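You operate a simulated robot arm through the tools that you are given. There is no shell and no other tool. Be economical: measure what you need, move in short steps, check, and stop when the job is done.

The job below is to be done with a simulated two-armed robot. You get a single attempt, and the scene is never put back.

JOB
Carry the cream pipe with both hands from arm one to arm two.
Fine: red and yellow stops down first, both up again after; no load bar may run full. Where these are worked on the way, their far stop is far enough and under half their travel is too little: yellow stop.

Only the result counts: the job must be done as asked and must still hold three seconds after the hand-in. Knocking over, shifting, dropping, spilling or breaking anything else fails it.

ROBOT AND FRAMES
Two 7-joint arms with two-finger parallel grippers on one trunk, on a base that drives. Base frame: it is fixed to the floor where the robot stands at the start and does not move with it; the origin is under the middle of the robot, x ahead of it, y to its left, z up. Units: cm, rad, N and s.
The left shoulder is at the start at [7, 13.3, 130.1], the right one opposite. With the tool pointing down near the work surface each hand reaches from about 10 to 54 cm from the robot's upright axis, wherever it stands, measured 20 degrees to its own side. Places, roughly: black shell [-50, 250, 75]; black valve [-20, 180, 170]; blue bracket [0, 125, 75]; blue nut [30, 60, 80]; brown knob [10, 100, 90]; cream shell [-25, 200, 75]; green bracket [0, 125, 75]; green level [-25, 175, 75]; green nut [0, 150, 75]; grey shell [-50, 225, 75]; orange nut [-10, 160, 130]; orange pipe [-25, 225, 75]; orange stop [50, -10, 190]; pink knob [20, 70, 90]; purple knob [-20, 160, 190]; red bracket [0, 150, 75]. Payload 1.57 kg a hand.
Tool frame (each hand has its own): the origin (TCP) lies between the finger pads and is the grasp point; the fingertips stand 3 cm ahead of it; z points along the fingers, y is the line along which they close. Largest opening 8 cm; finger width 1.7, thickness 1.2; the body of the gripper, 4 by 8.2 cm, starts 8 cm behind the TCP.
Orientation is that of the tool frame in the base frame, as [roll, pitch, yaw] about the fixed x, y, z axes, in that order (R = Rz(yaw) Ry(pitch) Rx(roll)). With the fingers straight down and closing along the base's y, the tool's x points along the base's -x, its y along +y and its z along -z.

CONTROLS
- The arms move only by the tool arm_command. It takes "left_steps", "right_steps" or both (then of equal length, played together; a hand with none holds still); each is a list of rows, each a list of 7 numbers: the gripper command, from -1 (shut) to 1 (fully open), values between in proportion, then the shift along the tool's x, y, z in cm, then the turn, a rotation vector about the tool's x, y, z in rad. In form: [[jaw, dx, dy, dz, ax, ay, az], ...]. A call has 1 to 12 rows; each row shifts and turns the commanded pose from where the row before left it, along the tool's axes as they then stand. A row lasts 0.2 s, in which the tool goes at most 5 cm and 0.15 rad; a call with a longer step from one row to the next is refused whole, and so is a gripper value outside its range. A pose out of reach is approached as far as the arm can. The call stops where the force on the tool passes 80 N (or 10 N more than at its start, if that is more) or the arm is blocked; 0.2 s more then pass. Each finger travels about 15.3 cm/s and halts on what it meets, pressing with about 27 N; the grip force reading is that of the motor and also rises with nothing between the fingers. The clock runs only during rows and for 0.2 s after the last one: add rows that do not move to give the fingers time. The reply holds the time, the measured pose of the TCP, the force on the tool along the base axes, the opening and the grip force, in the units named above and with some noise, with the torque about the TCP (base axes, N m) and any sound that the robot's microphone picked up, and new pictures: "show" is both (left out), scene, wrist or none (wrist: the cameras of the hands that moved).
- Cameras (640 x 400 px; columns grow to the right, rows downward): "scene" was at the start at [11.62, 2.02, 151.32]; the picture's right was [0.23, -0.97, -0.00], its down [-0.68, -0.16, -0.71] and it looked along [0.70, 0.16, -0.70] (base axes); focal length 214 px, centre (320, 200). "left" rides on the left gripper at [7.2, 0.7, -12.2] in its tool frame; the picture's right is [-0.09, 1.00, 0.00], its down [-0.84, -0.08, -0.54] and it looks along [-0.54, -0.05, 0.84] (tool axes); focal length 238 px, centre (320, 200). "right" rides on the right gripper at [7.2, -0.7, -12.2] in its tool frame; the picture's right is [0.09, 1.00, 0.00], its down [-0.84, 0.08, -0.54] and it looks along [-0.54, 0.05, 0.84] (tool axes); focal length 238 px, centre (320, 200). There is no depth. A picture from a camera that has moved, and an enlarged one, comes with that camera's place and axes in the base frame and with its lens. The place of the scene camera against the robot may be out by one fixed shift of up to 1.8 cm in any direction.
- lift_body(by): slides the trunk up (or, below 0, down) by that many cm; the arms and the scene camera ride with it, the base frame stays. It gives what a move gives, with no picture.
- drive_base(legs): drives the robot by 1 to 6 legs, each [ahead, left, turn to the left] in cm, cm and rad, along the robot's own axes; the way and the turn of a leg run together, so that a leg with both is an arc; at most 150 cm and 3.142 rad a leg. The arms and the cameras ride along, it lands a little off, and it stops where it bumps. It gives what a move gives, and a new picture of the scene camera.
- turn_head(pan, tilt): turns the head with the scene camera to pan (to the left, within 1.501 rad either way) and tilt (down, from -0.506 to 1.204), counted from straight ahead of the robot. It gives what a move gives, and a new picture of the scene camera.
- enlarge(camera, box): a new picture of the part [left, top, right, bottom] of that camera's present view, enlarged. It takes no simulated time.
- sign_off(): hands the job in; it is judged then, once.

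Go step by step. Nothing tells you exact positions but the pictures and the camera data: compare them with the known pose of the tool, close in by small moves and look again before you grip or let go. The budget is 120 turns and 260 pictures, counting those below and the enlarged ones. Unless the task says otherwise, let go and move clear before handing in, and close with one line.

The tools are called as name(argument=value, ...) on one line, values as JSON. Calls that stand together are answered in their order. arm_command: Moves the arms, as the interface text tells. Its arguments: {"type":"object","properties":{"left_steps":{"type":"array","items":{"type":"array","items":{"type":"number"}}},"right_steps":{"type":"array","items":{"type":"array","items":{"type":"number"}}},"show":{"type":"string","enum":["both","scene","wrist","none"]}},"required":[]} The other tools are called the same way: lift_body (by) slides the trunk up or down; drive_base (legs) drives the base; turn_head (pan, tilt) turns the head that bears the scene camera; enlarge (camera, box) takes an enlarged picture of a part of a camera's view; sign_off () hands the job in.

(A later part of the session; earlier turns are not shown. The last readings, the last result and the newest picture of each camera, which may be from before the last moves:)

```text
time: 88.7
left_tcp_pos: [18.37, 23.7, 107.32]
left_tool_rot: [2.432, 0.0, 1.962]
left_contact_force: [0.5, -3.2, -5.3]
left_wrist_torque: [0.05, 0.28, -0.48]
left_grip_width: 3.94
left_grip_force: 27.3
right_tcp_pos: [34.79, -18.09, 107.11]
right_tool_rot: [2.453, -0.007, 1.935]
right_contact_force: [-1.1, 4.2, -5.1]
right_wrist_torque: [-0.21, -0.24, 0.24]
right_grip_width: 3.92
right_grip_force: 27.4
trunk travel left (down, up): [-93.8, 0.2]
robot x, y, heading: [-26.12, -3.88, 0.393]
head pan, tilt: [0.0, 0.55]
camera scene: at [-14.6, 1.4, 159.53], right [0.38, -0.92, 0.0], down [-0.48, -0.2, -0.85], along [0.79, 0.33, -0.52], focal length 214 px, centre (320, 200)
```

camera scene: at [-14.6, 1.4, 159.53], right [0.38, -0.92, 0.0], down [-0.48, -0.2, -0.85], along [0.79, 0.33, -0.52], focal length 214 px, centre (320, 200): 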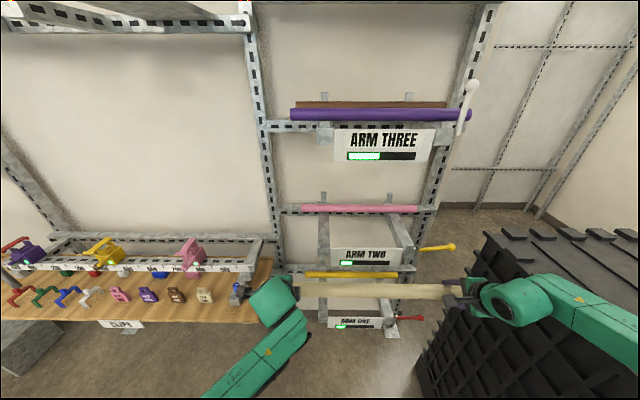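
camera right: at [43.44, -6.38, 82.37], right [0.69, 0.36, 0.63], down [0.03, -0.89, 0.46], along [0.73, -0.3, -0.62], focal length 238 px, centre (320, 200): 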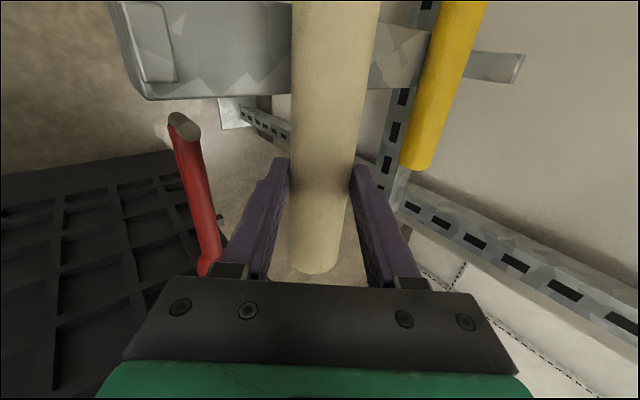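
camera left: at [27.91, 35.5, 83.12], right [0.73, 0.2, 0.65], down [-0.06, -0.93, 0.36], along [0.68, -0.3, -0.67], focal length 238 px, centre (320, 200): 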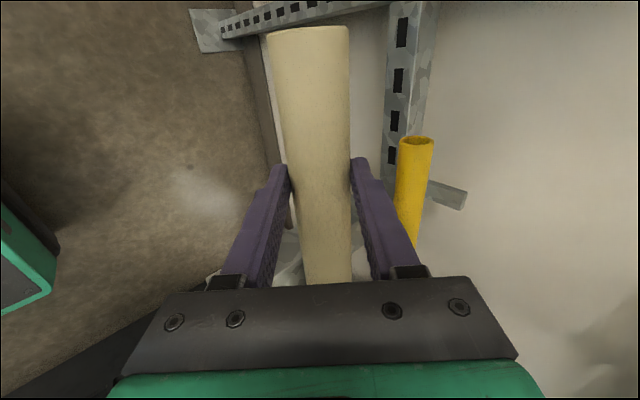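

Smooth. Another 11 cm up.

arm_command(left_steps=[[-1, 0, 1.205, -1.403, 0, 0, 0], [-1, 0, 1.205, -1.403, 0, 0, 0], [-1, 0, 1.205, -1.403, 0, 0, 0], [-1, 0, 1.205, -1.403, 0, 0, 0], [-1, 0, 1.205, -1.403, 0, 0, 0], [-1, 0, 1.205, -1.403, 0, 0, 0]], right_steps=[[-1, 0, 1.176, -1.429, 0, 0, 0], [-1, 0, 1.176, -1.429, 0, 0, 0], [-1, 0, 1.176, -1.429, 0, 0, 0], [-1, 0, 1.176, -1.429, 0, 0, 0], [-1, 0, 1.176, -1.429, 0, 0, 0], [-1, 0, 1.176, -1.429, 0, 0, 0]], show="scene")

```text
time: 90.1
left_tcp_pos: [18.37, 23.78, 118.38]
left_tool_rot: [2.433, 0.002, 1.96]
left_contact_force: [4.4, -13.2, -3.9]
left_wrist_torque: [-0.38, 0.16, -0.71]
left_grip_width: 3.94
left_grip_force: 27.3
right_tcp_pos: [34.56, -18.04, 118.39]
right_tool_rot: [2.454, -0.011, 1.937]
right_contact_force: [-4.8, 13.5, -5.5]
right_wrist_torque: [0.11, -0.17, 0.42]
right_grip_width: 3.93
right_grip_force: 27.2
trunk travel left (down, up): [-93.8, 0.2]
robot x, y, heading: [-26.86, -4.31, 0.392]
head pan, tilt: [0.0, 0.55]
camera scene: at [-14.58, 1.41, 159.53], right [0.38, -0.92, 0.0], down [-0.48, -0.2, -0.85], along [0.79, 0.33, -0.52], focal length 214 px, centre (320, 200)
```

scene: 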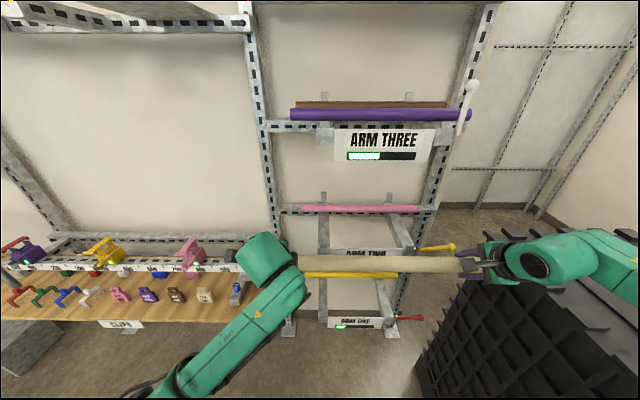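

At z 118.4 with modest internal force. Driving in 14 cm, then checking before the rest.

drive_base(legs=[[14, 0, 0]])

enlarge(camera="right", box=[0, 0, 640, 400])

enlarge(camera="left", box=[0, 0, 640, 400])

```text
time: 91.4
left_tcp_pos: [31.11, 28.94, 118.46]
left_tool_rot: [2.431, 0.0, 1.956]
left_contact_force: [6.8, -19.3, -5.5]
left_wrist_torque: [-0.1, 0.33, -0.52]
left_grip_width: 3.93
left_grip_force: 27.0
right_tcp_pos: [47.25, -12.98, 118.36]
right_tool_rot: [2.45, -0.006, 1.935]
right_contact_force: [-7.3, 18.7, -4.5]
right_wrist_torque: [0.23, -0.15, 0.56]
right_grip_width: 3.93
right_grip_force: 26.1
trunk travel left (down, up): [-93.8, 0.2]
robot x, y, heading: [-13.8, 1.19, 0.387]
head pan, tilt: [0.0, 0.55]
camera scene: at [-1.98, 6.59, 159.58], right [0.38, -0.92, 0.0], down [-0.48, -0.2, -0.85], along [0.79, 0.33, -0.52], focal length 214 px, centre (320, 200)
```

scene: 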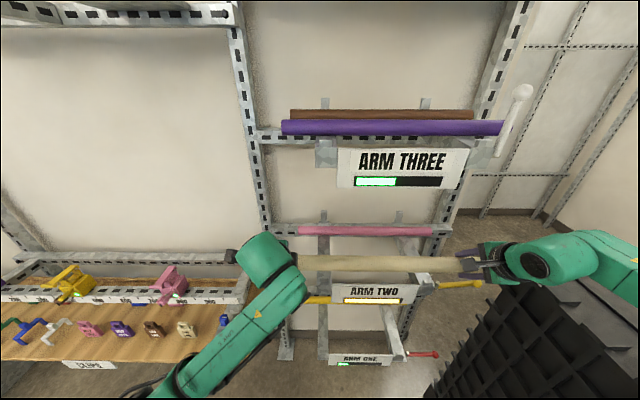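

```text
1.00 times, centred on (320, 200) of right
camera zoom: at [36.93, -9.27, 127.55], right [0.69, 0.35, 0.64], down [0.03, -0.89, 0.46], along [0.73, -0.3, -0.62], focal length 238 px, centre (320, 200)
```

zoom: 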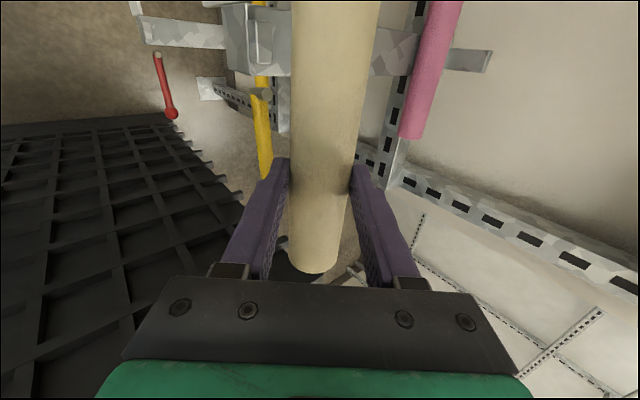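

```text
1.00 times, centred on (320, 200) of left
camera zoom: at [21.44, 32.74, 128.28], right [0.73, 0.2, 0.65], down [-0.07, -0.93, 0.36], along [0.68, -0.31, -0.67], focal length 238 px, centre (320, 200)
```

zoom: 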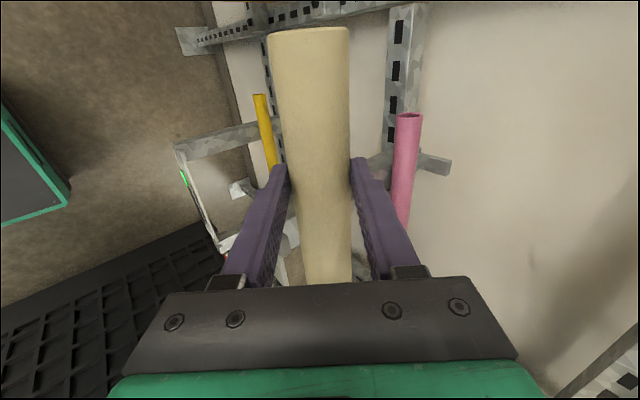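

Arm two's bar already reacts. Let me read how full it is.

enlarge(camera="scene", box=[320, 270, 440, 345])

```text
5.33 times, centred on (380, 308) of scene
camera zoom: at [-1.98, 6.59, 159.58], right [0.38, -0.92, 0.0], down [-0.48, -0.2, -0.85], along [0.79, 0.33, -0.52], focal length 1144 px, centre (0, -373)
```

zoom: 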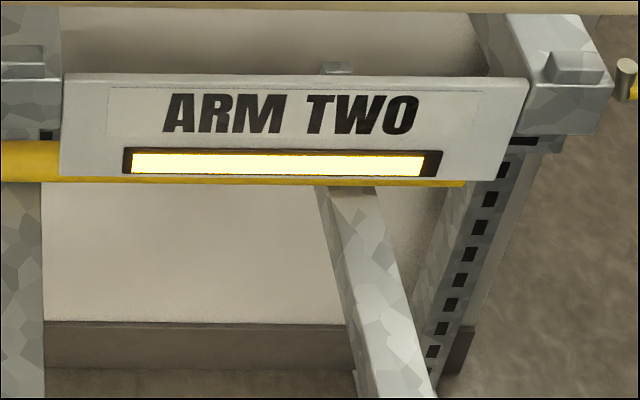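

About 95%, so close but not full; farther in should not raise it. I'll relax the axial stretch slightly and drive in 10 cm more.

arm_command(left_steps=[[-1, -0.3, 0, 0, 0, 0, 0]], right_steps=[[-1, 0.3, 0, 0, 0, 0, 0]], show="none")

drive_base(legs=[[5, 0, 0]])

enlarge(camera="scene", box=[240, 200, 520, 375])

```text
time: 91.8
left_tcp_pos: [31.32, 29.04, 118.19]
left_tool_rot: [2.439, -0.006, 1.966]
left_contact_force: [-7.1, 16.5, -5.9]
left_wrist_torque: [0.15, 0.46, -0.46]
left_grip_width: 3.96
left_grip_force: 27.3
right_tcp_pos: [47.64, -12.75, 118.24]
right_tool_rot: [2.455, -0.001, 1.931]
right_contact_force: [6.2, -17.1, -4.9]
right_wrist_torque: [-0.12, -0.27, 0.31]
right_grip_width: 3.92
right_grip_force: 27.5
trunk travel left (down, up): [-93.8, 0.2]
robot x, y, heading: [-13.5, 1.31, 0.393]
head pan, tilt: [0.0, 0.55]
```

```text
time: 92.7
left_tcp_pos: [35.1, 30.34, 118.82]
left_tool_rot: [2.425, -0.002, 1.96]
left_contact_force: [-8.7, 18.0, -5.1]
left_wrist_torque: [0.55, 0.43, -0.02]
left_grip_width: 3.93
left_grip_force: 27.0
right_tcp_pos: [51.14, -11.2, 118.82]
right_tool_rot: [2.446, -0.008, 1.933]
right_contact_force: [6.1, -19.9, -4.5]
right_wrist_torque: [-0.43, -0.35, 0.05]
right_grip_width: 3.92
right_grip_force: 26.1
trunk travel left (down, up): [-93.8, 0.2]
robot x, y, heading: [-9.1, 3.29, 0.389]
head pan, tilt: [0.0, 0.55]
camera scene: at [1.71, 8.11, 159.68], right [0.38, -0.93, 0.0], down [-0.48, -0.2, -0.86], along [0.79, 0.33, -0.52], focal length 214 px, centre (320, 200)
```

scene: 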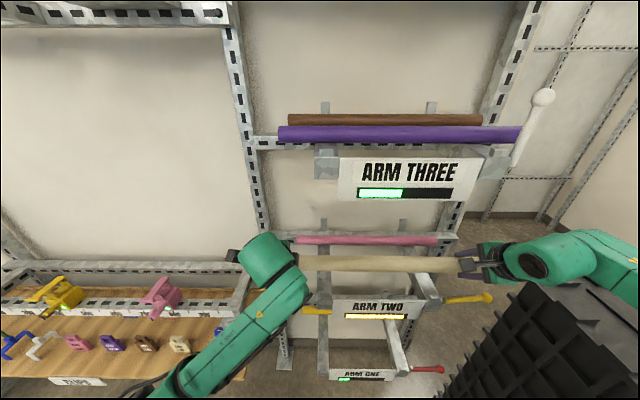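

```text
2.29 times, centred on (380, 288) of scene
camera zoom: at [1.71, 8.11, 159.68], right [0.38, -0.93, 0.0], down [-0.48, -0.2, -0.86], along [0.79, 0.33, -0.52], focal length 490 px, centre (183, 0)
```

zoom: 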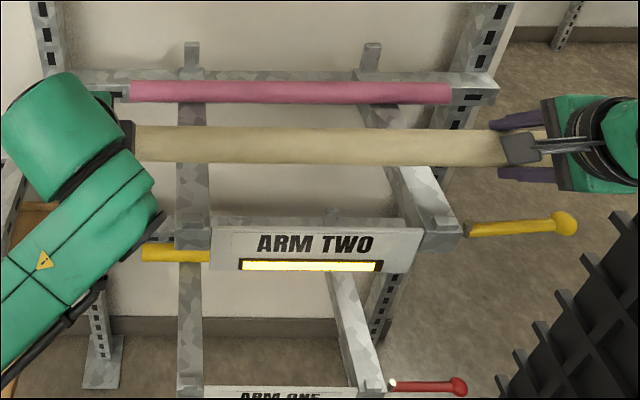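

Halving the axial correction and moving in the last 6 cm.

arm_command(left_steps=[[-1, 0.15, 0, 0, 0, 0, 0]], right_steps=[[-1, -0.15, 0, 0, 0, 0, 0]], show="none")

drive_base(legs=[[5.5, 0, 0]])

enlarge(camera="right", box=[0, 0, 640, 400])

enlarge(camera="left", box=[0, 0, 640, 400])

```text
time: 93.1
left_tcp_pos: [36.39, 30.87, 117.99]
left_tool_rot: [2.442, -0.001, 1.955]
left_contact_force: [4.8, -9.6, -6.1]
left_wrist_torque: [0.43, 0.53, 0.05]
left_grip_width: 3.97
left_grip_force: 27.0
right_tcp_pos: [52.55, -10.65, 118.11]
right_tool_rot: [2.459, -0.008, 1.937]
right_contact_force: [-3.3, 9.2, -5.4]
right_wrist_torque: [-0.36, -0.33, 0.25]
right_grip_width: 3.94
right_grip_force: 27.0
trunk travel left (down, up): [-93.8, 0.2]
robot x, y, heading: [-9.02, 3.42, 0.388]
head pan, tilt: [0.0, 0.55]
```

```text
time: 94.1
left_tcp_pos: [40.05, 32.25, 118.85]
left_tool_rot: [2.424, 0.001, 1.957]
left_contact_force: [6.3, -18.8, -4.8]
left_wrist_torque: [-0.1, 0.24, -0.45]
left_grip_width: 3.94
left_grip_force: 26.8
right_tcp_pos: [56.04, -9.25, 118.83]
right_tool_rot: [2.444, -0.008, 1.934]
right_contact_force: [-9.6, 17.9, -5.4]
right_wrist_torque: [0.23, -0.12, 0.59]
right_grip_width: 3.95
right_grip_force: 27.2
trunk travel left (down, up): [-93.8, 0.2]
robot x, y, heading: [-4.03, 5.41, 0.391]
head pan, tilt: [0.0, 0.55]
camera scene: at [6.56, 10.09, 159.69], right [0.38, -0.93, 0.0], down [-0.48, -0.2, -0.86], along [0.79, 0.33, -0.52], focal length 214 px, centre (320, 200)
```

scene: 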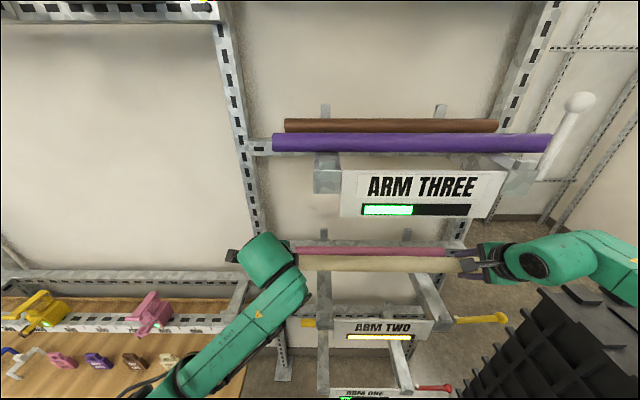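

```text
1.00 times, centred on (320, 200) of right
camera zoom: at [45.59, -5.61, 127.84], right [0.68, 0.35, 0.64], down [0.03, -0.89, 0.46], along [0.73, -0.29, -0.62], focal length 238 px, centre (320, 200)
```

zoom: 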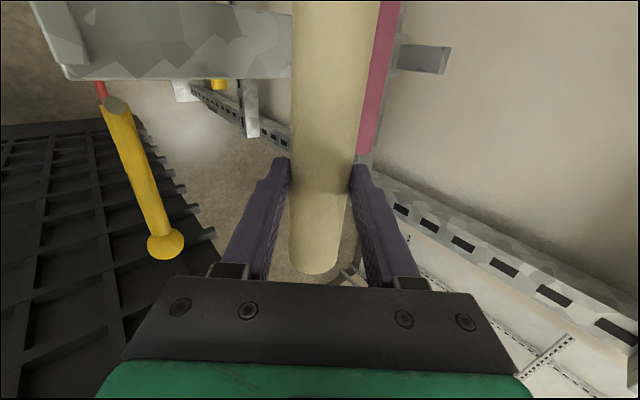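

```text
1.00 times, centred on (320, 200) of left
camera zoom: at [30.31, 36.09, 128.57], right [0.73, 0.2, 0.65], down [-0.07, -0.93, 0.36], along [0.68, -0.31, -0.67], focal length 238 px, centre (320, 200)
```

zoom: 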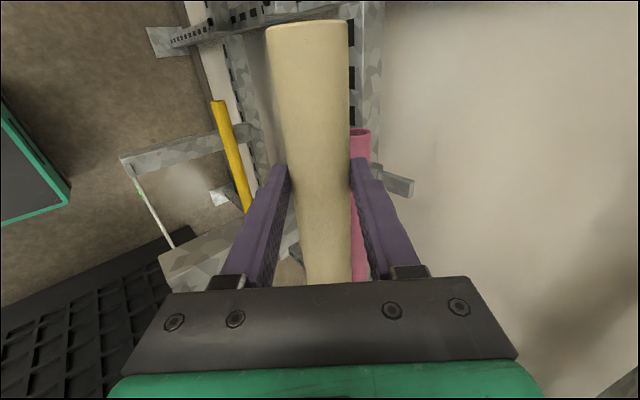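

Cream is at n≈48–49 above arm two, about 7 cm clear of the pink pipe. Lowering the trunk 5 cm.

lift_body(by=-5)

enlarge(camera="scene", box=[260, 200, 520, 362])

```text
time: 95.0
left_tcp_pos: [40.79, 32.63, 113.42]
left_tool_rot: [2.431, -0.001, 1.953]
left_contact_force: [-1.5, -1.7, 1.2]
left_wrist_torque: [0.47, 0.47, -0.28]
left_grip_width: 3.94
left_grip_force: 26.9
right_tcp_pos: [56.99, -8.91, 113.33]
right_tool_rot: [2.452, -0.01, 1.935]
right_contact_force: [-0.1, -0.1, -3.0]
right_wrist_torque: [0.04, -0.16, 0.45]
right_grip_width: 3.93
right_grip_force: 26.9
trunk travel left (down, up): [-88.8, 5.2]
robot x, y, heading: [-3.7, 5.35, 0.385]
head pan, tilt: [0.0, 0.55]
```

```text
2.46 times, centred on (390, 281) of scene
camera zoom: at [7.79, 10.56, 154.57], right [0.38, -0.93, 0.0], down [-0.48, -0.2, -0.85], along [0.79, 0.32, -0.52], focal length 528 px, centre (148, 1)
```

zoom: 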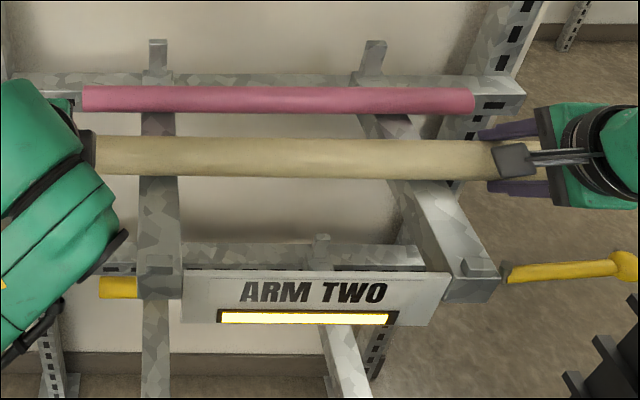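

Left side seems to be just touching. Lowering 0.4 cm more.

lift_body(by=-0.4)

```text
time: 95.5
left_tcp_pos: [40.85, 32.59, 113.42]
left_tool_rot: [2.422, 0.003, 1.954]
left_contact_force: [11.0, 1.0, 20.1]
left_wrist_torque: [0.82, -0.16, -0.09]
left_grip_width: 3.92
left_grip_force: 27.1
right_tcp_pos: [56.94, -8.98, 113.38]
right_tool_rot: [2.442, -0.008, 1.935]
right_contact_force: [2.4, 0.6, 12.3]
right_wrist_torque: [0.33, -0.64, 0.61]
right_grip_width: 3.92
right_grip_force: 26.9
trunk travel left (down, up): [-88.4, 5.6]
robot x, y, heading: [-3.58, 5.13, 0.388]
head pan, tilt: [0.0, 0.55]
```

Pipe is on both beams. Easing up 0.3 cm to unload, then opening both grippers.

lift_body(by=0.3)

arm_command(left_steps=[[-0.01, 0, 0, 0, 0, 0, 0], [0.4, 0, 0, 0, 0, 0, 0], [0.5, 0, 0, 0, 0, 0, 0]], right_steps=[[-0.01, 0, 0, 0, 0, 0, 0], [0.4, 0, 0, 0, 0, 0, 0], [0.5, 0, 0, 0, 0, 0, 0]], show="both")

```text
time: 96.0
left_tcp_pos: [40.77, 32.67, 113.38]
left_tool_rot: [2.428, 0.003, 1.957]
left_contact_force: [9.7, 0.9, 21.1]
left_wrist_torque: [0.11, -0.44, -0.34]
left_grip_width: 3.92
left_grip_force: 26.6
right_tcp_pos: [57.04, -8.91, 113.35]
right_tool_rot: [2.45, -0.007, 1.935]
right_contact_force: [6.3, 1.5, 12.1]
right_wrist_torque: [0.13, -0.81, 0.18]
right_grip_width: 3.97
right_grip_force: 26.7
trunk travel left (down, up): [-88.7, 5.3]
robot x, y, heading: [-3.8, 5.15, 0.39]
head pan, tilt: [0.0, 0.55]
```

```text
time: 96.8
left_tcp_pos: [40.71, 32.74, 113.19]
left_tool_rot: [2.435, 0.003, 1.955]
left_contact_force: [0.6, -0.1, -1.0]
left_wrist_torque: [-0.01, -0.01, 0.0]
left_grip_width: 6.01
left_grip_force: 0.1
right_tcp_pos: [56.89, -8.85, 113.19]
right_tool_rot: [2.452, -0.006, 1.934]
right_contact_force: [0.5, -0.1, 0.2]
right_wrist_torque: [-0.05, 0.01, 0.0]
right_grip_width: 6.0
right_grip_force: 0.0
trunk travel left (down, up): [-88.7, 5.3]
robot x, y, heading: [-3.7, 5.2, 0.392]
head pan, tilt: [0.0, 0.55]
camera scene: at [7.72, 10.62, 154.45], right [0.38, -0.93, 0.0], down [-0.48, -0.2, -0.85], along [0.79, 0.32, -0.52], focal length 214 px, centre (320, 200)
camera right: at [46.49, -5.19, 122.33], right [0.69, 0.36, 0.63], down [0.03, -0.89, 0.46], along [0.73, -0.3, -0.62], focal length 238 px, centre (320, 200)
camera left: at [31.21, 36.51, 123.03], right [0.74, 0.2, 0.65], down [-0.07, -0.93, 0.36], along [0.67, -0.31, -0.67], focal length 238 px, centre (320, 200)
```

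scene: 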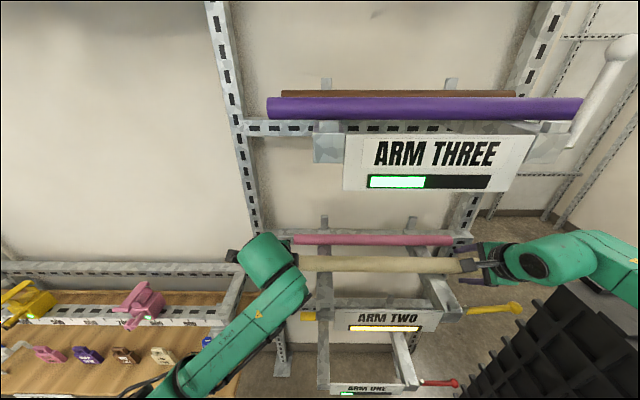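
right: 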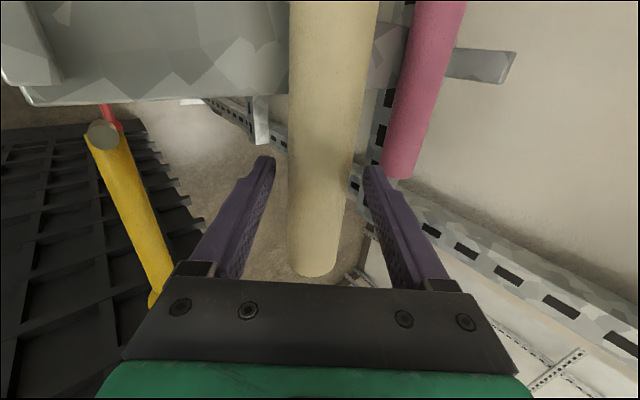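
left: 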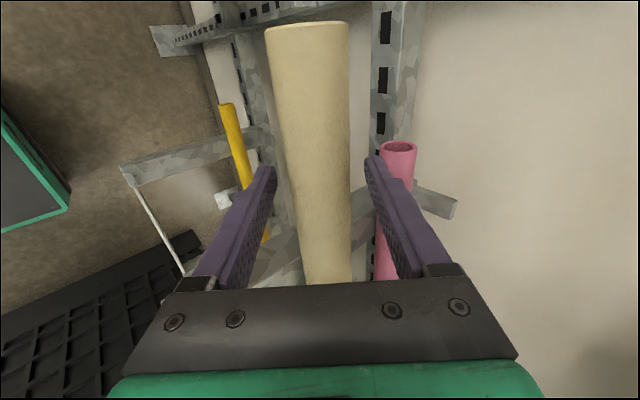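

Released; the pipe rests on arm two. Retracting both hands along their fingers.

arm_command(left_steps=[[0.5, 0, 0, -2.2, 0, 0, 0], [0.5, 0, 0, -2.2, 0, 0, 0], [0.5, 0, 0, -2.2, 0, 0, 0], [0.5, 0, 0, -2.2, 0, 0, 0]], right_steps=[[0.5, 0, 0, -2.2, 0, 0, 0], [0.5, 0, 0, -2.2, 0, 0, 0], [0.5, 0, 0, -2.2, 0, 0, 0], [0.5, 0, 0, -2.2, 0, 0, 0]], show="none")

drive_base(legs=[[-20, 0, 0]])

enlarge(camera="scene", box=[260, 160, 480, 340])

```text
time: 97.8
left_tcp_pos: [35.22, 30.63, 119.93]
left_tool_rot: [2.432, 0.003, 1.957]
left_contact_force: [-0.3, -0.3, 0.4]
left_wrist_torque: [0.0, 0.0, 0.01]
left_grip_width: 6.0
left_grip_force: 0.1
right_tcp_pos: [51.36, -10.72, 120.23]
right_tool_rot: [2.452, -0.006, 1.934]
right_contact_force: [0.1, 0.1, -0.1]
right_wrist_torque: [-0.02, 0.0, -0.01]
right_grip_width: 6.0
right_grip_force: 0.2
trunk travel left (down, up): [-88.7, 5.3]
robot x, y, heading: [-3.94, 5.4, 0.394]
head pan, tilt: [0.0, 0.55]
```

```text
time: 99.4
left_tcp_pos: [17.47, 23.11, 119.8]
left_tool_rot: [2.44, 0.0, 1.954]
left_contact_force: [-0.4, -0.6, -0.1]
left_wrist_torque: [-0.01, 0.01, 0.0]
left_grip_width: 6.01
left_grip_force: 0.1
right_tcp_pos: [33.66, -18.19, 119.95]
right_tool_rot: [2.456, -0.007, 1.933]
right_contact_force: [-0.1, -0.4, 0.2]
right_wrist_torque: [0.06, 0.01, -0.01]
right_grip_width: 5.99
right_grip_force: 0.0
trunk travel left (down, up): [-88.7, 5.3]
robot x, y, heading: [-22.38, -2.66, 0.39]
head pan, tilt: [0.0, 0.55]
camera scene: at [-10.19, 3.25, 154.41], right [0.38, -0.93, 0.0], down [-0.49, -0.2, -0.85], along [0.79, 0.32, -0.53], focal length 214 px, centre (320, 200)
```

scene: 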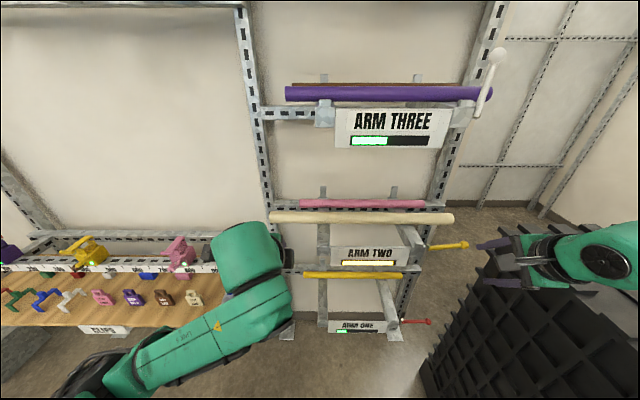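

```text
2.22 times, centred on (370, 250) of scene
camera zoom: at [-10.19, 3.25, 154.41], right [0.38, -0.93, 0.0], down [-0.49, -0.2, -0.85], along [0.79, 0.32, -0.53], focal length 477 px, centre (209, 89)
```

zoom: 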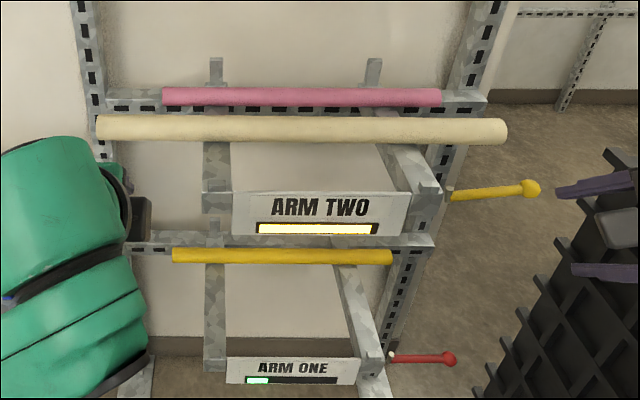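

Cream is on arm two, bar about 94% and not full. Next, both levers go back up. First I'll unroll the right gripper and shift the base right 8 cm.

arm_command(right_steps=[[-1, 0, 0, 0, 0, 0, -0.1428], [-1, 0, 0, 0, 0, 0, -0.1428], [-1, 0, 0, 0, 0, 0, -0.1428], [-1, 0, 0, 0, 0, 0, -0.1428], [-1, 0, 0, 0, 0, 0, -0.1428], [-1, 0, 0, 0, 0, 0, -0.1428], [-1, 0, 0, 0, 0, 0, -0.1428], [-1, 0, 0, 0, 0, 0, -0.1428], [-1, 0, 0, 0, 0, 0, -0.1428], [-1, 0, 0, 0, 0, 0, -0.1428], [-1, 0, 0, 0, 0, 0, -0.1428]], show="none")

drive_base(legs=[[0, -8, 0]])

enlarge(camera="right", box=[0, 0, 640, 400])

```text
time: 101.8
left_tcp_pos: [17.2, 22.89, 119.9]
left_tool_rot: [2.434, 0.001, 1.955]
left_contact_force: [-0.2, 0.7, -0.9]
left_wrist_torque: [-0.01, -0.01, -0.02]
left_grip_width: 6.03
left_grip_force: 0.0
right_tcp_pos: [33.25, -18.5, 120.12]
right_tool_rot: [3.134, 0.69, -2.781]
right_contact_force: [-0.4, 0.6, -0.5]
right_wrist_torque: [0.0, -0.02, 0.01]
right_grip_width: 0.0
right_grip_force: 20.6
trunk travel left (down, up): [-88.7, 5.3]
robot x, y, heading: [-21.88, -2.15, 0.388]
head pan, tilt: [0.0, 0.55]
```

```text
time: 102.9
left_tcp_pos: [19.76, 16.33, 119.96]
left_tool_rot: [2.435, 0.009, 1.957]
left_contact_force: [-0.2, 0.6, -0.6]
left_wrist_torque: [-0.03, -0.02, -0.01]
left_grip_width: 6.0
left_grip_force: 0.0
right_tcp_pos: [36.07, -25.11, 120.33]
right_tool_rot: [3.138, 0.689, -2.779]
right_contact_force: [-0.4, -0.4, 0.7]
right_wrist_torque: [-0.03, -0.02, -0.04]
right_grip_width: 0.0
right_grip_force: 21.2
trunk travel left (down, up): [-88.7, 5.3]
robot x, y, heading: [-18.92, -9.89, 0.384]
head pan, tilt: [0.0, 0.55]
camera scene: at [-7.95, -3.52, 154.46], right [0.38, -0.92, 0.01], down [-0.48, -0.2, -0.85], along [0.79, 0.32, -0.52], focal length 214 px, centre (320, 200)
```

scene: 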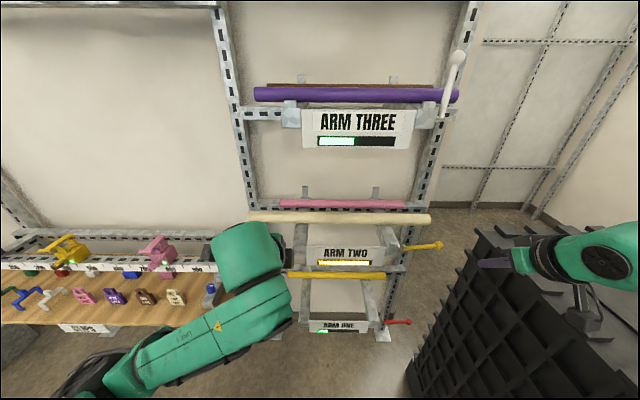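

```text
1.00 times, centred on (320, 200) of right
camera zoom: at [23.74, -30.63, 125.17], right [-0.42, 0.91, -0.06], down [0.25, 0.18, 0.95], along [0.87, 0.39, -0.31], focal length 238 px, centre (320, 200)
```

zoom: 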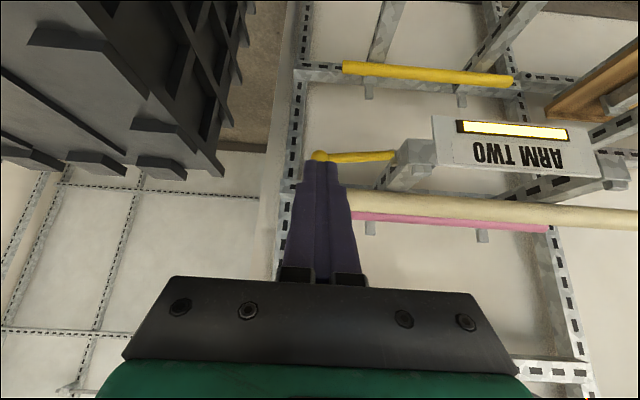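

Yellow ball (51.5, -18.9, 108.7), pivot z≈107.9. Lowering the closed fingers below the lever's height in front of it, then driving closer.

arm_command(right_steps=[[-1, 1.95, 0.5, 2.36, 0, 0, 0], [-1, 1.95, 0.5, 2.36, 0, 0, 0], [-1, 1.95, 0.5, 2.36, 0, 0, 0], [-1, 1.95, 0.5, 2.36, 0, 0, 0], [-1, 1.95, 0.5, 2.36, 0, 0, 0]], show="none")

drive_base(legs=[[9, 0, 0]])

enlarge(camera="right", box=[0, 0, 640, 400])

```text
time: 104.1
left_tcp_pos: [20.15, 15.84, 119.79]
left_tool_rot: [2.436, 0.002, 1.955]
left_contact_force: [0.0, 1.1, 0.4]
left_wrist_torque: [-0.03, 0.01, 0.01]
left_grip_width: 5.99
left_grip_force: 0.1
right_tcp_pos: [35.51, -23.31, 104.63]
right_tool_rot: [3.132, 0.689, -2.781]
right_contact_force: [0.7, 0.3, -0.5]
right_wrist_torque: [-0.04, -0.01, 0.01]
right_grip_width: 0.0
right_grip_force: 21.1
trunk travel left (down, up): [-88.7, 5.3]
robot x, y, heading: [-19.52, -9.84, 0.391]
head pan, tilt: [0.0, 0.55]
```

```text
time: 105.2
left_tcp_pos: [28.08, 18.93, 120.15]
left_tool_rot: [2.43, 0.002, 1.957]
left_contact_force: [-0.1, 0.6, -0.3]
left_wrist_torque: [0.01, -0.03, 0.02]
left_grip_width: 5.98
left_grip_force: 0.0
right_tcp_pos: [43.49, -20.15, 104.98]
right_tool_rot: [3.131, 0.692, -2.785]
right_contact_force: [-0.6, -1.0, 0.3]
right_wrist_torque: [-0.02, 0.01, 0.0]
right_grip_width: 0.0
right_grip_force: 21.4
trunk travel left (down, up): [-88.7, 5.3]
robot x, y, heading: [-10.68, -6.7, 0.393]
head pan, tilt: [0.0, 0.55]
camera scene: at [0.21, -1.09, 154.52], right [0.38, -0.93, 0.0], down [-0.48, -0.2, -0.85], along [0.79, 0.32, -0.52], focal length 214 px, centre (320, 200)
```

scene: 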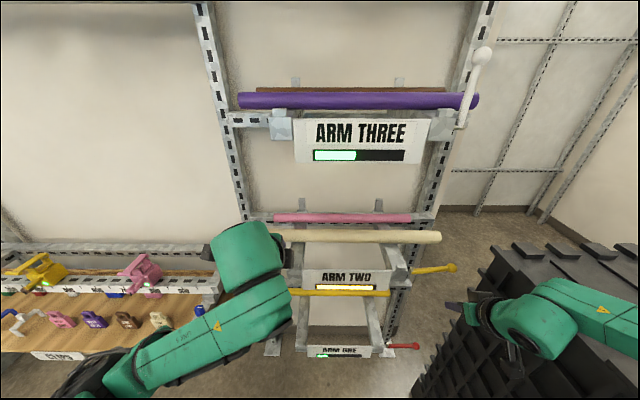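

```text
1.00 times, centred on (320, 200) of right
camera zoom: at [31.06, -25.57, 109.79], right [-0.42, 0.91, -0.05], down [0.25, 0.17, 0.95], along [0.87, 0.39, -0.3], focal length 238 px, centre (320, 200)
```

zoom: 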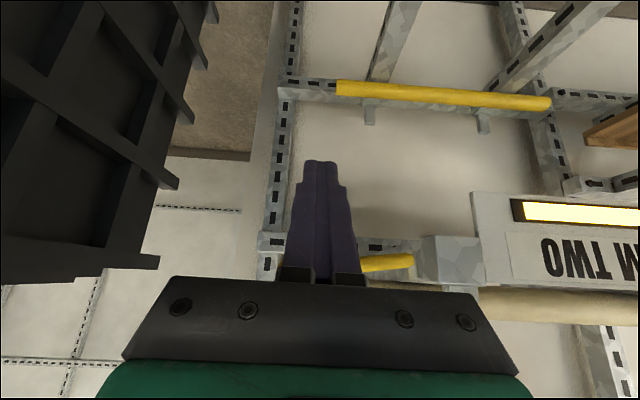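

The fingers will pass beneath the lever. Moving in 8 cm under the shaft.

arm_command(right_steps=[[-1, -1.93, 0.35, 1.8, 0, 0, 0], [-1, -1.93, 0.35, 1.8, 0, 0, 0], [-1, -1.93, 0.35, 1.8, 0, 0, 0]], show="both")

```text
time: 106.0
left_tcp_pos: [28.68, 19.09, 119.9]
left_tool_rot: [2.434, 0.001, 1.956]
left_contact_force: [1.5, 0.2, 0.0]
left_wrist_torque: [-0.03, -0.01, 0.01]
left_grip_width: 5.99
left_grip_force: 0.0
right_tcp_pos: [50.98, -16.12, 104.12]
right_tool_rot: [3.13, 0.686, -2.785]
right_contact_force: [0.6, 0.0, -0.5]
right_wrist_torque: [-0.03, 0.01, 0.01]
right_grip_width: 0.0
right_grip_force: 21.7
trunk travel left (down, up): [-88.7, 5.3]
robot x, y, heading: [-11.11, -6.04, 0.391]
head pan, tilt: [0.0, 0.55]
camera scene: at [1.03, -0.72, 154.43], right [0.38, -0.93, 0.0], down [-0.49, -0.2, -0.85], along [0.79, 0.32, -0.52], focal length 214 px, centre (320, 200)
camera right: at [38.67, -21.52, 109.06], right [-0.42, 0.91, -0.05], down [0.26, 0.17, 0.95], along [0.87, 0.39, -0.31], focal length 238 px, centre (320, 200)
```

scene: 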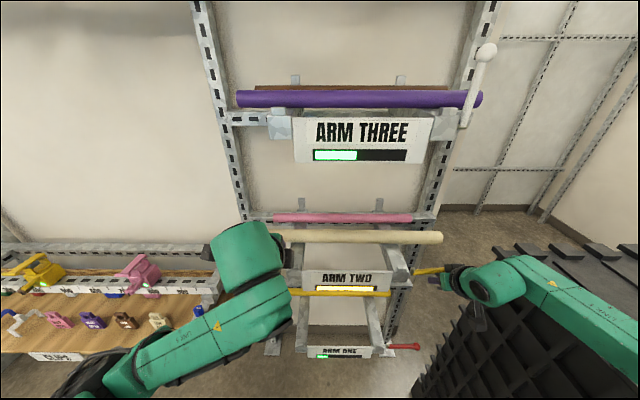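
right: 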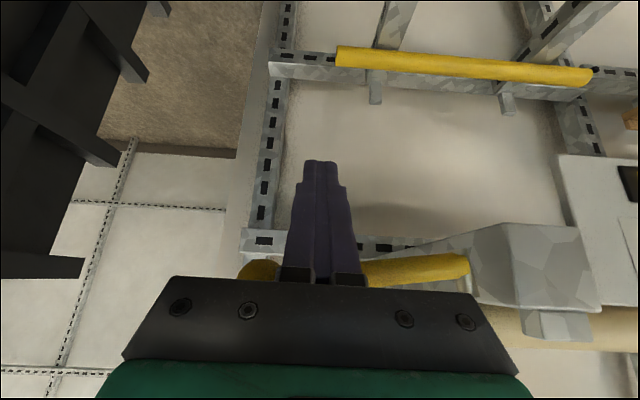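

Fingers are under the shaft. Lifting along the arc, first part.

arm_command(right_steps=[[-1, -0.76, 0, -0.93, 0, 0, 0], [-1, -1.58, -0.3, -1.94, 0, 0, 0], [-1, -1.58, 0.6, -1.94, 0, 0, 0], [-1, -1.33, 1.35, -1.63, 0, 0, 0]], show="wrist")

```text
time: 107.0
left_tcp_pos: [28.57, 19.15, 119.93]
left_tool_rot: [2.432, 0.002, 1.957]
left_contact_force: [-0.2, 0.0, 0.1]
left_wrist_torque: [0.0, -0.01, 0.03]
left_grip_width: 5.98
left_grip_force: 0.1
right_tcp_pos: [50.18, -14.67, 112.78]
right_tool_rot: [3.132, 0.691, -2.785]
right_contact_force: [0.6, -1.7, 0.6]
right_wrist_torque: [0.03, 0.03, 0.03]
right_grip_width: 0.02
right_grip_force: 21.5
trunk travel left (down, up): [-88.7, 5.3]
robot x, y, heading: [-11.04, -6.64, 0.391]
head pan, tilt: [0.0, 0.55]
camera right: at [37.86, -20.19, 117.56], right [-0.42, 0.91, -0.05], down [0.26, 0.17, 0.95], along [0.87, 0.39, -0.3], focal length 238 px, centre (320, 200)
```

right: 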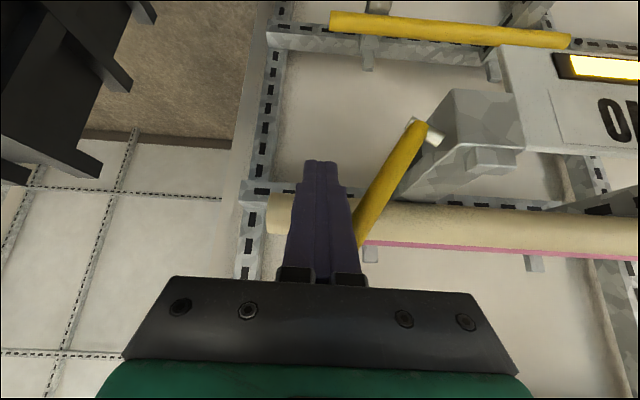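

The lever follows well, about 35° from vertical. Completing the arc to upright.

arm_command(right_steps=[[-1, -1.02, 1.85, -1.24, 0, 0, 0], [-1, -0.57, 2.2, -0.7, 0, 0, 0], [-1, 0, 0.7, 0, 0, 0, 0], [-1, 0, 0.5, 0, 0, 0, 0]], show="wrist")

```text
time: 108.0
left_tcp_pos: [28.68, 18.23, 120.01]
left_tool_rot: [2.433, -0.005, 1.954]
left_contact_force: [0.2, -0.1, 0.6]
left_wrist_torque: [0.0, -0.01, 0.01]
left_grip_width: 5.99
left_grip_force: 0.1
right_tcp_pos: [48.52, -10.91, 115.09]
right_tool_rot: [3.129, 0.69, -2.792]
right_contact_force: [4.2, -23.0, -3.8]
right_wrist_torque: [0.43, -0.09, 0.21]
right_grip_width: 0.0
right_grip_force: 21.1
trunk travel left (down, up): [-88.7, 5.3]
robot x, y, heading: [-10.83, -6.62, 0.388]
head pan, tilt: [0.0, 0.55]
camera right: at [36.19, -16.23, 119.94], right [-0.42, 0.91, -0.05], down [0.26, 0.17, 0.95], along [0.87, 0.38, -0.31], focal length 238 px, centre (320, 200)
```

right: 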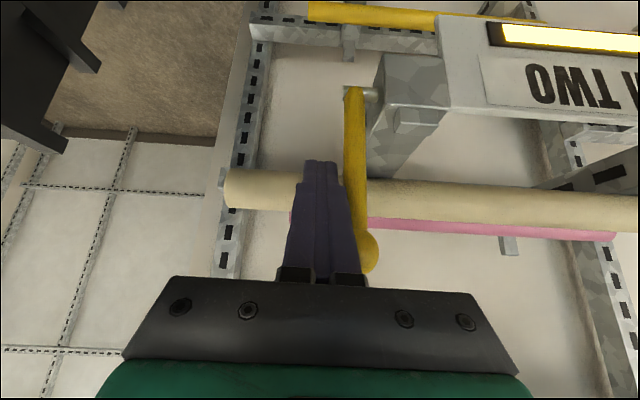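

Yellow is upright against its stop (23 N). Backing the hand off to the right and out.

arm_command(right_steps=[[-1, 0, -2, 0, 0, 0, 0], [-1, 1.93, -0.5, -1.58, 0, 0, 0], [-1, 1.93, -0.5, -1.58, 0, 0, 0], [-1, 1.93, -0.5, -1.58, 0, 0, 0]], show="none")

drive_base(legs=[[-10, 0, 0]])

enlarge(camera="scene", box=[260, 180, 480, 340])

```text
time: 109.0
left_tcp_pos: [28.3, 19.27, 120.09]
left_tool_rot: [2.434, 0.001, 1.956]
left_contact_force: [0.1, 0.7, -0.1]
left_wrist_torque: [0.0, 0.02, -0.01]
left_grip_width: 6.01
left_grip_force: 0.0
right_tcp_pos: [42.46, -15.61, 115.08]
right_tool_rot: [3.133, 0.692, -2.783]
right_contact_force: [0.4, 1.2, 0.6]
right_wrist_torque: [0.01, -0.02, -0.01]
right_grip_width: 0.01
right_grip_force: 21.1
trunk travel left (down, up): [-88.7, 5.3]
robot x, y, heading: [-10.83, -6.28, 0.39]
head pan, tilt: [0.0, 0.55]
```

```text
time: 110.2
left_tcp_pos: [19.6, 15.44, 119.68]
left_tool_rot: [2.439, 0.001, 1.956]
left_contact_force: [0.6, 0.1, 0.0]
left_wrist_torque: [-0.03, -0.01, -0.01]
left_grip_width: 6.0
left_grip_force: 0.0
right_tcp_pos: [33.65, -19.49, 114.99]
right_tool_rot: [3.132, 0.687, -2.784]
right_contact_force: [0.5, 0.2, -0.2]
right_wrist_torque: [-0.04, 0.01, 0.01]
right_grip_width: 0.0
right_grip_force: 22.0
trunk travel left (down, up): [-88.7, 5.3]
robot x, y, heading: [-20.08, -10.15, 0.393]
head pan, tilt: [0.0, 0.55]
camera scene: at [-8.06, -4.5, 154.41], right [0.38, -0.93, 0.0], down [-0.49, -0.2, -0.85], along [0.79, 0.32, -0.53], focal length 214 px, centre (320, 200)
```

scene: 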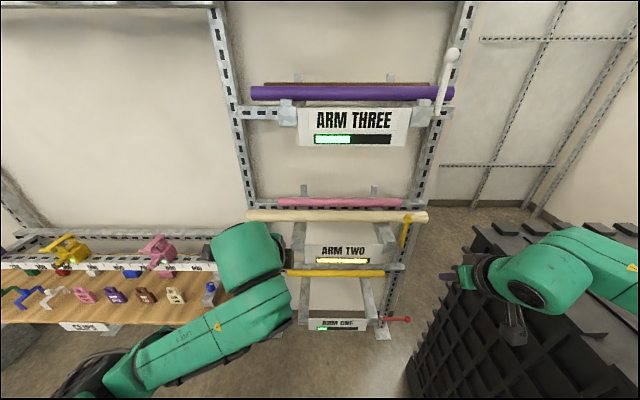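

```text
2.50 times, centred on (370, 260) of scene
camera zoom: at [-8.06, -4.5, 154.41], right [0.38, -0.93, 0.0], down [-0.49, -0.2, -0.85], along [0.79, 0.32, -0.53], focal length 536 px, centre (195, 50)
```

zoom: 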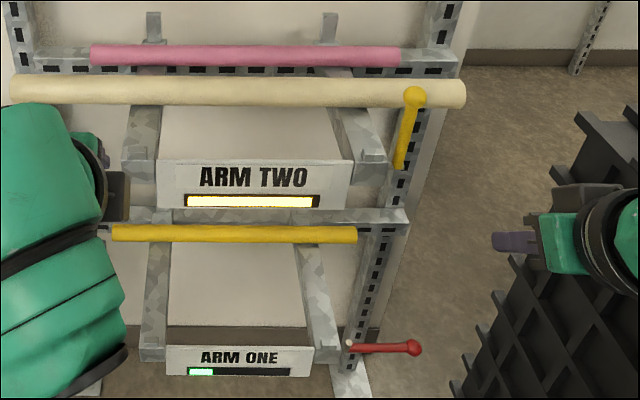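

Yellow is upright and the pipe undisturbed. For red, I'll lower the trunk 17 cm, shift the base left 6 cm (elbow clearance), bring the right hand down, and move the left hand out of the way to the left.

lift_body(by=-17)

drive_base(legs=[[0, 6, 0]])

arm_command(right_steps=[[-1, 1.74, -0.8, 2.13, 0, 0, 0], [-1, 1.74, -0.8, 2.13, 0, 0, 0], [-1, 1.74, -0.8, 2.13, 0, 0, 0], [-1, 1.74, -0.8, 2.13, 0, 0, 0], [-1, 1.74, -0.8, 2.13, 0, 0, 0], [-1, 1.74, -0.8, 2.13, 0, 0, 0], [-1, 1.74, -0.8, 2.13, 0, 0, 0], [-1, 1.74, -0.8, 2.13, 0, 0, 0], [-1, 1.74, -0.8, 2.13, 0, 0, 0], [-1, 1.74, -0.8, 2.13, 0, 0, 0], [-1, 1.74, -0.8, 2.13, 0, 0, 0], [-1, 1.74, -0.8, 2.13, 0, 0, 0]], left_steps=[[0.5, 1.2, 0, 0, 0, 0, 0], [0.5, 1.2, 0, 0, 0, 0, 0], [0.5, 1.2, 0, 0, 0, 0, 0], [0.5, 1.2, 0, 0, 0, 0, 0], [0.5, 1.2, 0, 0, 0, 0, 0], [0.5, 1.2, 0, 0, 0, 0, 0], [0.5, 1.2, 0, 0, 0, 0, 0], [0.5, 1.2, 0, 0, 0, 0, 0], [0.5, 1.2, 0, 0, 0, 0, 0], [0.5, 1.2, 0, 0, 0, 0, 0], [0.5, 1.2, 0, 0, 0, 0, 0], [0.5, 1.2, 0, 0, 0, 0, 0]], show="both")

```text
time: 112.1
left_tcp_pos: [19.14, 15.35, 102.92]
left_tool_rot: [2.433, 0.002, 1.957]
left_contact_force: [0.4, 0.2, 0.3]
left_wrist_torque: [-0.02, -0.03, 0.03]
left_grip_width: 6.01
left_grip_force: 0.0
right_tcp_pos: [33.2, -19.53, 98.17]
right_tool_rot: [3.13, 0.69, -2.783]
right_contact_force: [0.2, -0.1, -0.4]
right_wrist_torque: [-0.03, -0.03, -0.02]
right_grip_width: 0.03
right_grip_force: 21.1
trunk travel left (down, up): [-71.7, 22.3]
robot x, y, heading: [-20.02, -9.95, 0.391]
head pan, tilt: [0.0, 0.55]
```

```text
time: 113.0
left_tcp_pos: [16.93, 20.46, 102.86]
left_tool_rot: [2.435, 0.0, 1.954]
left_contact_force: [-0.1, -0.2, 0.3]
left_wrist_torque: [-0.01, 0.01, 0.01]
left_grip_width: 6.0
left_grip_force: 0.0
right_tcp_pos: [31.2, -14.34, 97.95]
right_tool_rot: [3.129, 0.689, -2.788]
right_contact_force: [-0.6, 1.0, 0.4]
right_wrist_torque: [0.02, -0.04, 0.02]
right_grip_width: 0.0
right_grip_force: 21.0
trunk travel left (down, up): [-71.7, 22.3]
robot x, y, heading: [-22.36, -4.78, 0.391]
head pan, tilt: [0.0, 0.55]
camera scene: at [-10.67, 0.54, 137.46], right [0.38, -0.93, 0.0], down [-0.48, -0.2, -0.85], along [0.79, 0.32, -0.52], focal length 214 px, centre (320, 200)
```

scene: 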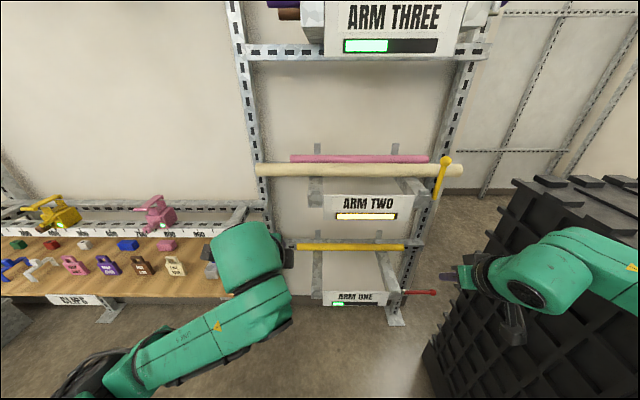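

```text
time: 115.7
left_tcp_pos: [11.71, 34.03, 102.8]
left_tool_rot: [2.434, 0.001, 1.954]
left_contact_force: [0.3, 0.3, -0.3]
left_wrist_torque: [-0.01, -0.01, -0.01]
left_grip_width: 6.01
left_grip_force: 0.0
right_tcp_pos: [34.61, -23.05, 65.02]
right_tool_rot: [3.133, 0.69, -2.782]
right_contact_force: [0.3, -0.3, -0.6]
right_wrist_torque: [-0.02, -0.03, -0.04]
right_grip_width: 0.0
right_grip_force: 21.5
trunk travel left (down, up): [-71.7, 22.3]
robot x, y, heading: [-22.18, -4.57, 0.386]
head pan, tilt: [0.0, 0.55]
camera scene: at [-10.73, 0.82, 137.46], right [0.38, -0.93, 0.0], down [-0.48, -0.2, -0.85], along [0.79, 0.32, -0.52], focal length 214 px, centre (320, 200)
camera right: at [22.23, -28.35, 69.83], right [-0.42, 0.91, -0.05], down [0.26, 0.17, 0.95], along [0.87, 0.39, -0.31], focal length 238 px, centre (320, 200)
camera left: at [2.09, 37.91, 112.72], right [0.74, 0.2, 0.65], down [-0.07, -0.93, 0.36], along [0.67, -0.31, -0.67], focal length 238 px, centre (320, 200)
```

scene: 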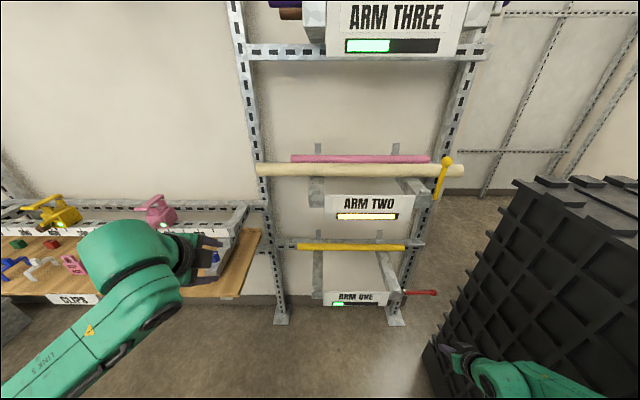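
right: 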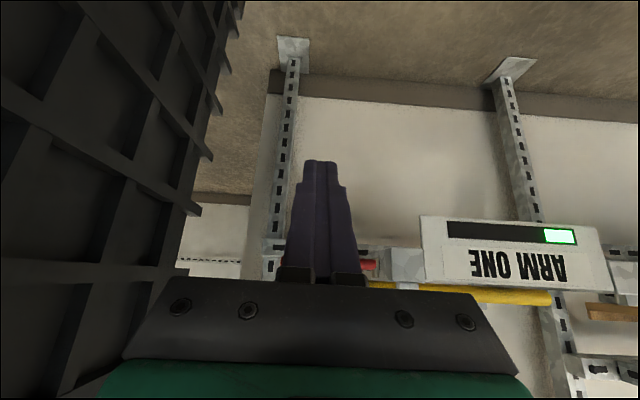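
left: 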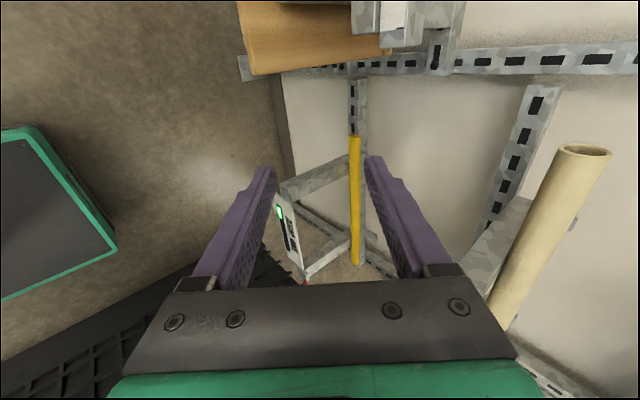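

Right hand is at lever-under height. Driving ahead 13 cm, then reaching in under the red shaft.

drive_base(legs=[[13, 0, 0]])

enlarge(camera="right", box=[0, 0, 640, 400])

```text
time: 116.9
left_tcp_pos: [23.54, 39.05, 103.01]
left_tool_rot: [2.433, 0.001, 1.956]
left_contact_force: [0.7, 0.1, -0.5]
left_wrist_torque: [0.01, 0.03, -0.03]
left_grip_width: 6.0
left_grip_force: 0.1
right_tcp_pos: [46.66, -17.87, 65.07]
right_tool_rot: [3.133, 0.689, -2.784]
right_contact_force: [0.8, -0.2, 0.3]
right_wrist_torque: [-0.02, 0.02, 0.0]
right_grip_width: 0.01
right_grip_force: 20.9
trunk travel left (down, up): [-71.7, 22.3]
robot x, y, heading: [-10.42, 0.42, 0.39]
head pan, tilt: [0.0, 0.55]
camera scene: at [1.25, 5.73, 137.47], right [0.38, -0.93, 0.0], down [-0.48, -0.2, -0.85], along [0.79, 0.32, -0.52], focal length 214 px, centre (320, 200)
```

scene: 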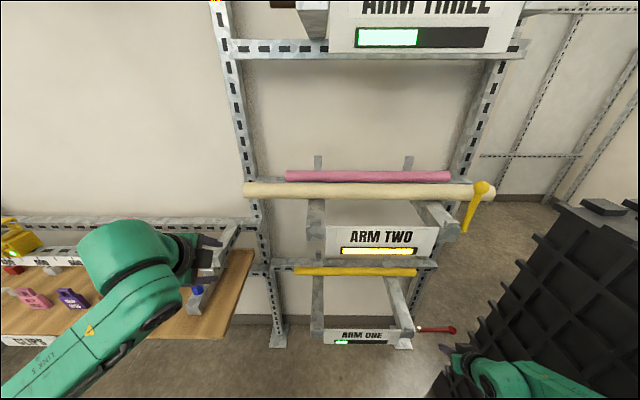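

```text
1.00 times, centred on (320, 200) of right
camera zoom: at [34.29, -23.35, 69.89], right [-0.42, 0.91, -0.05], down [0.26, 0.17, 0.95], along [0.87, 0.39, -0.3], focal length 238 px, centre (320, 200)
```

zoom: 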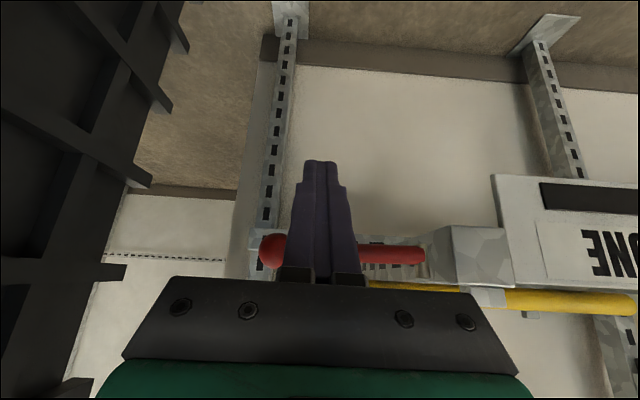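

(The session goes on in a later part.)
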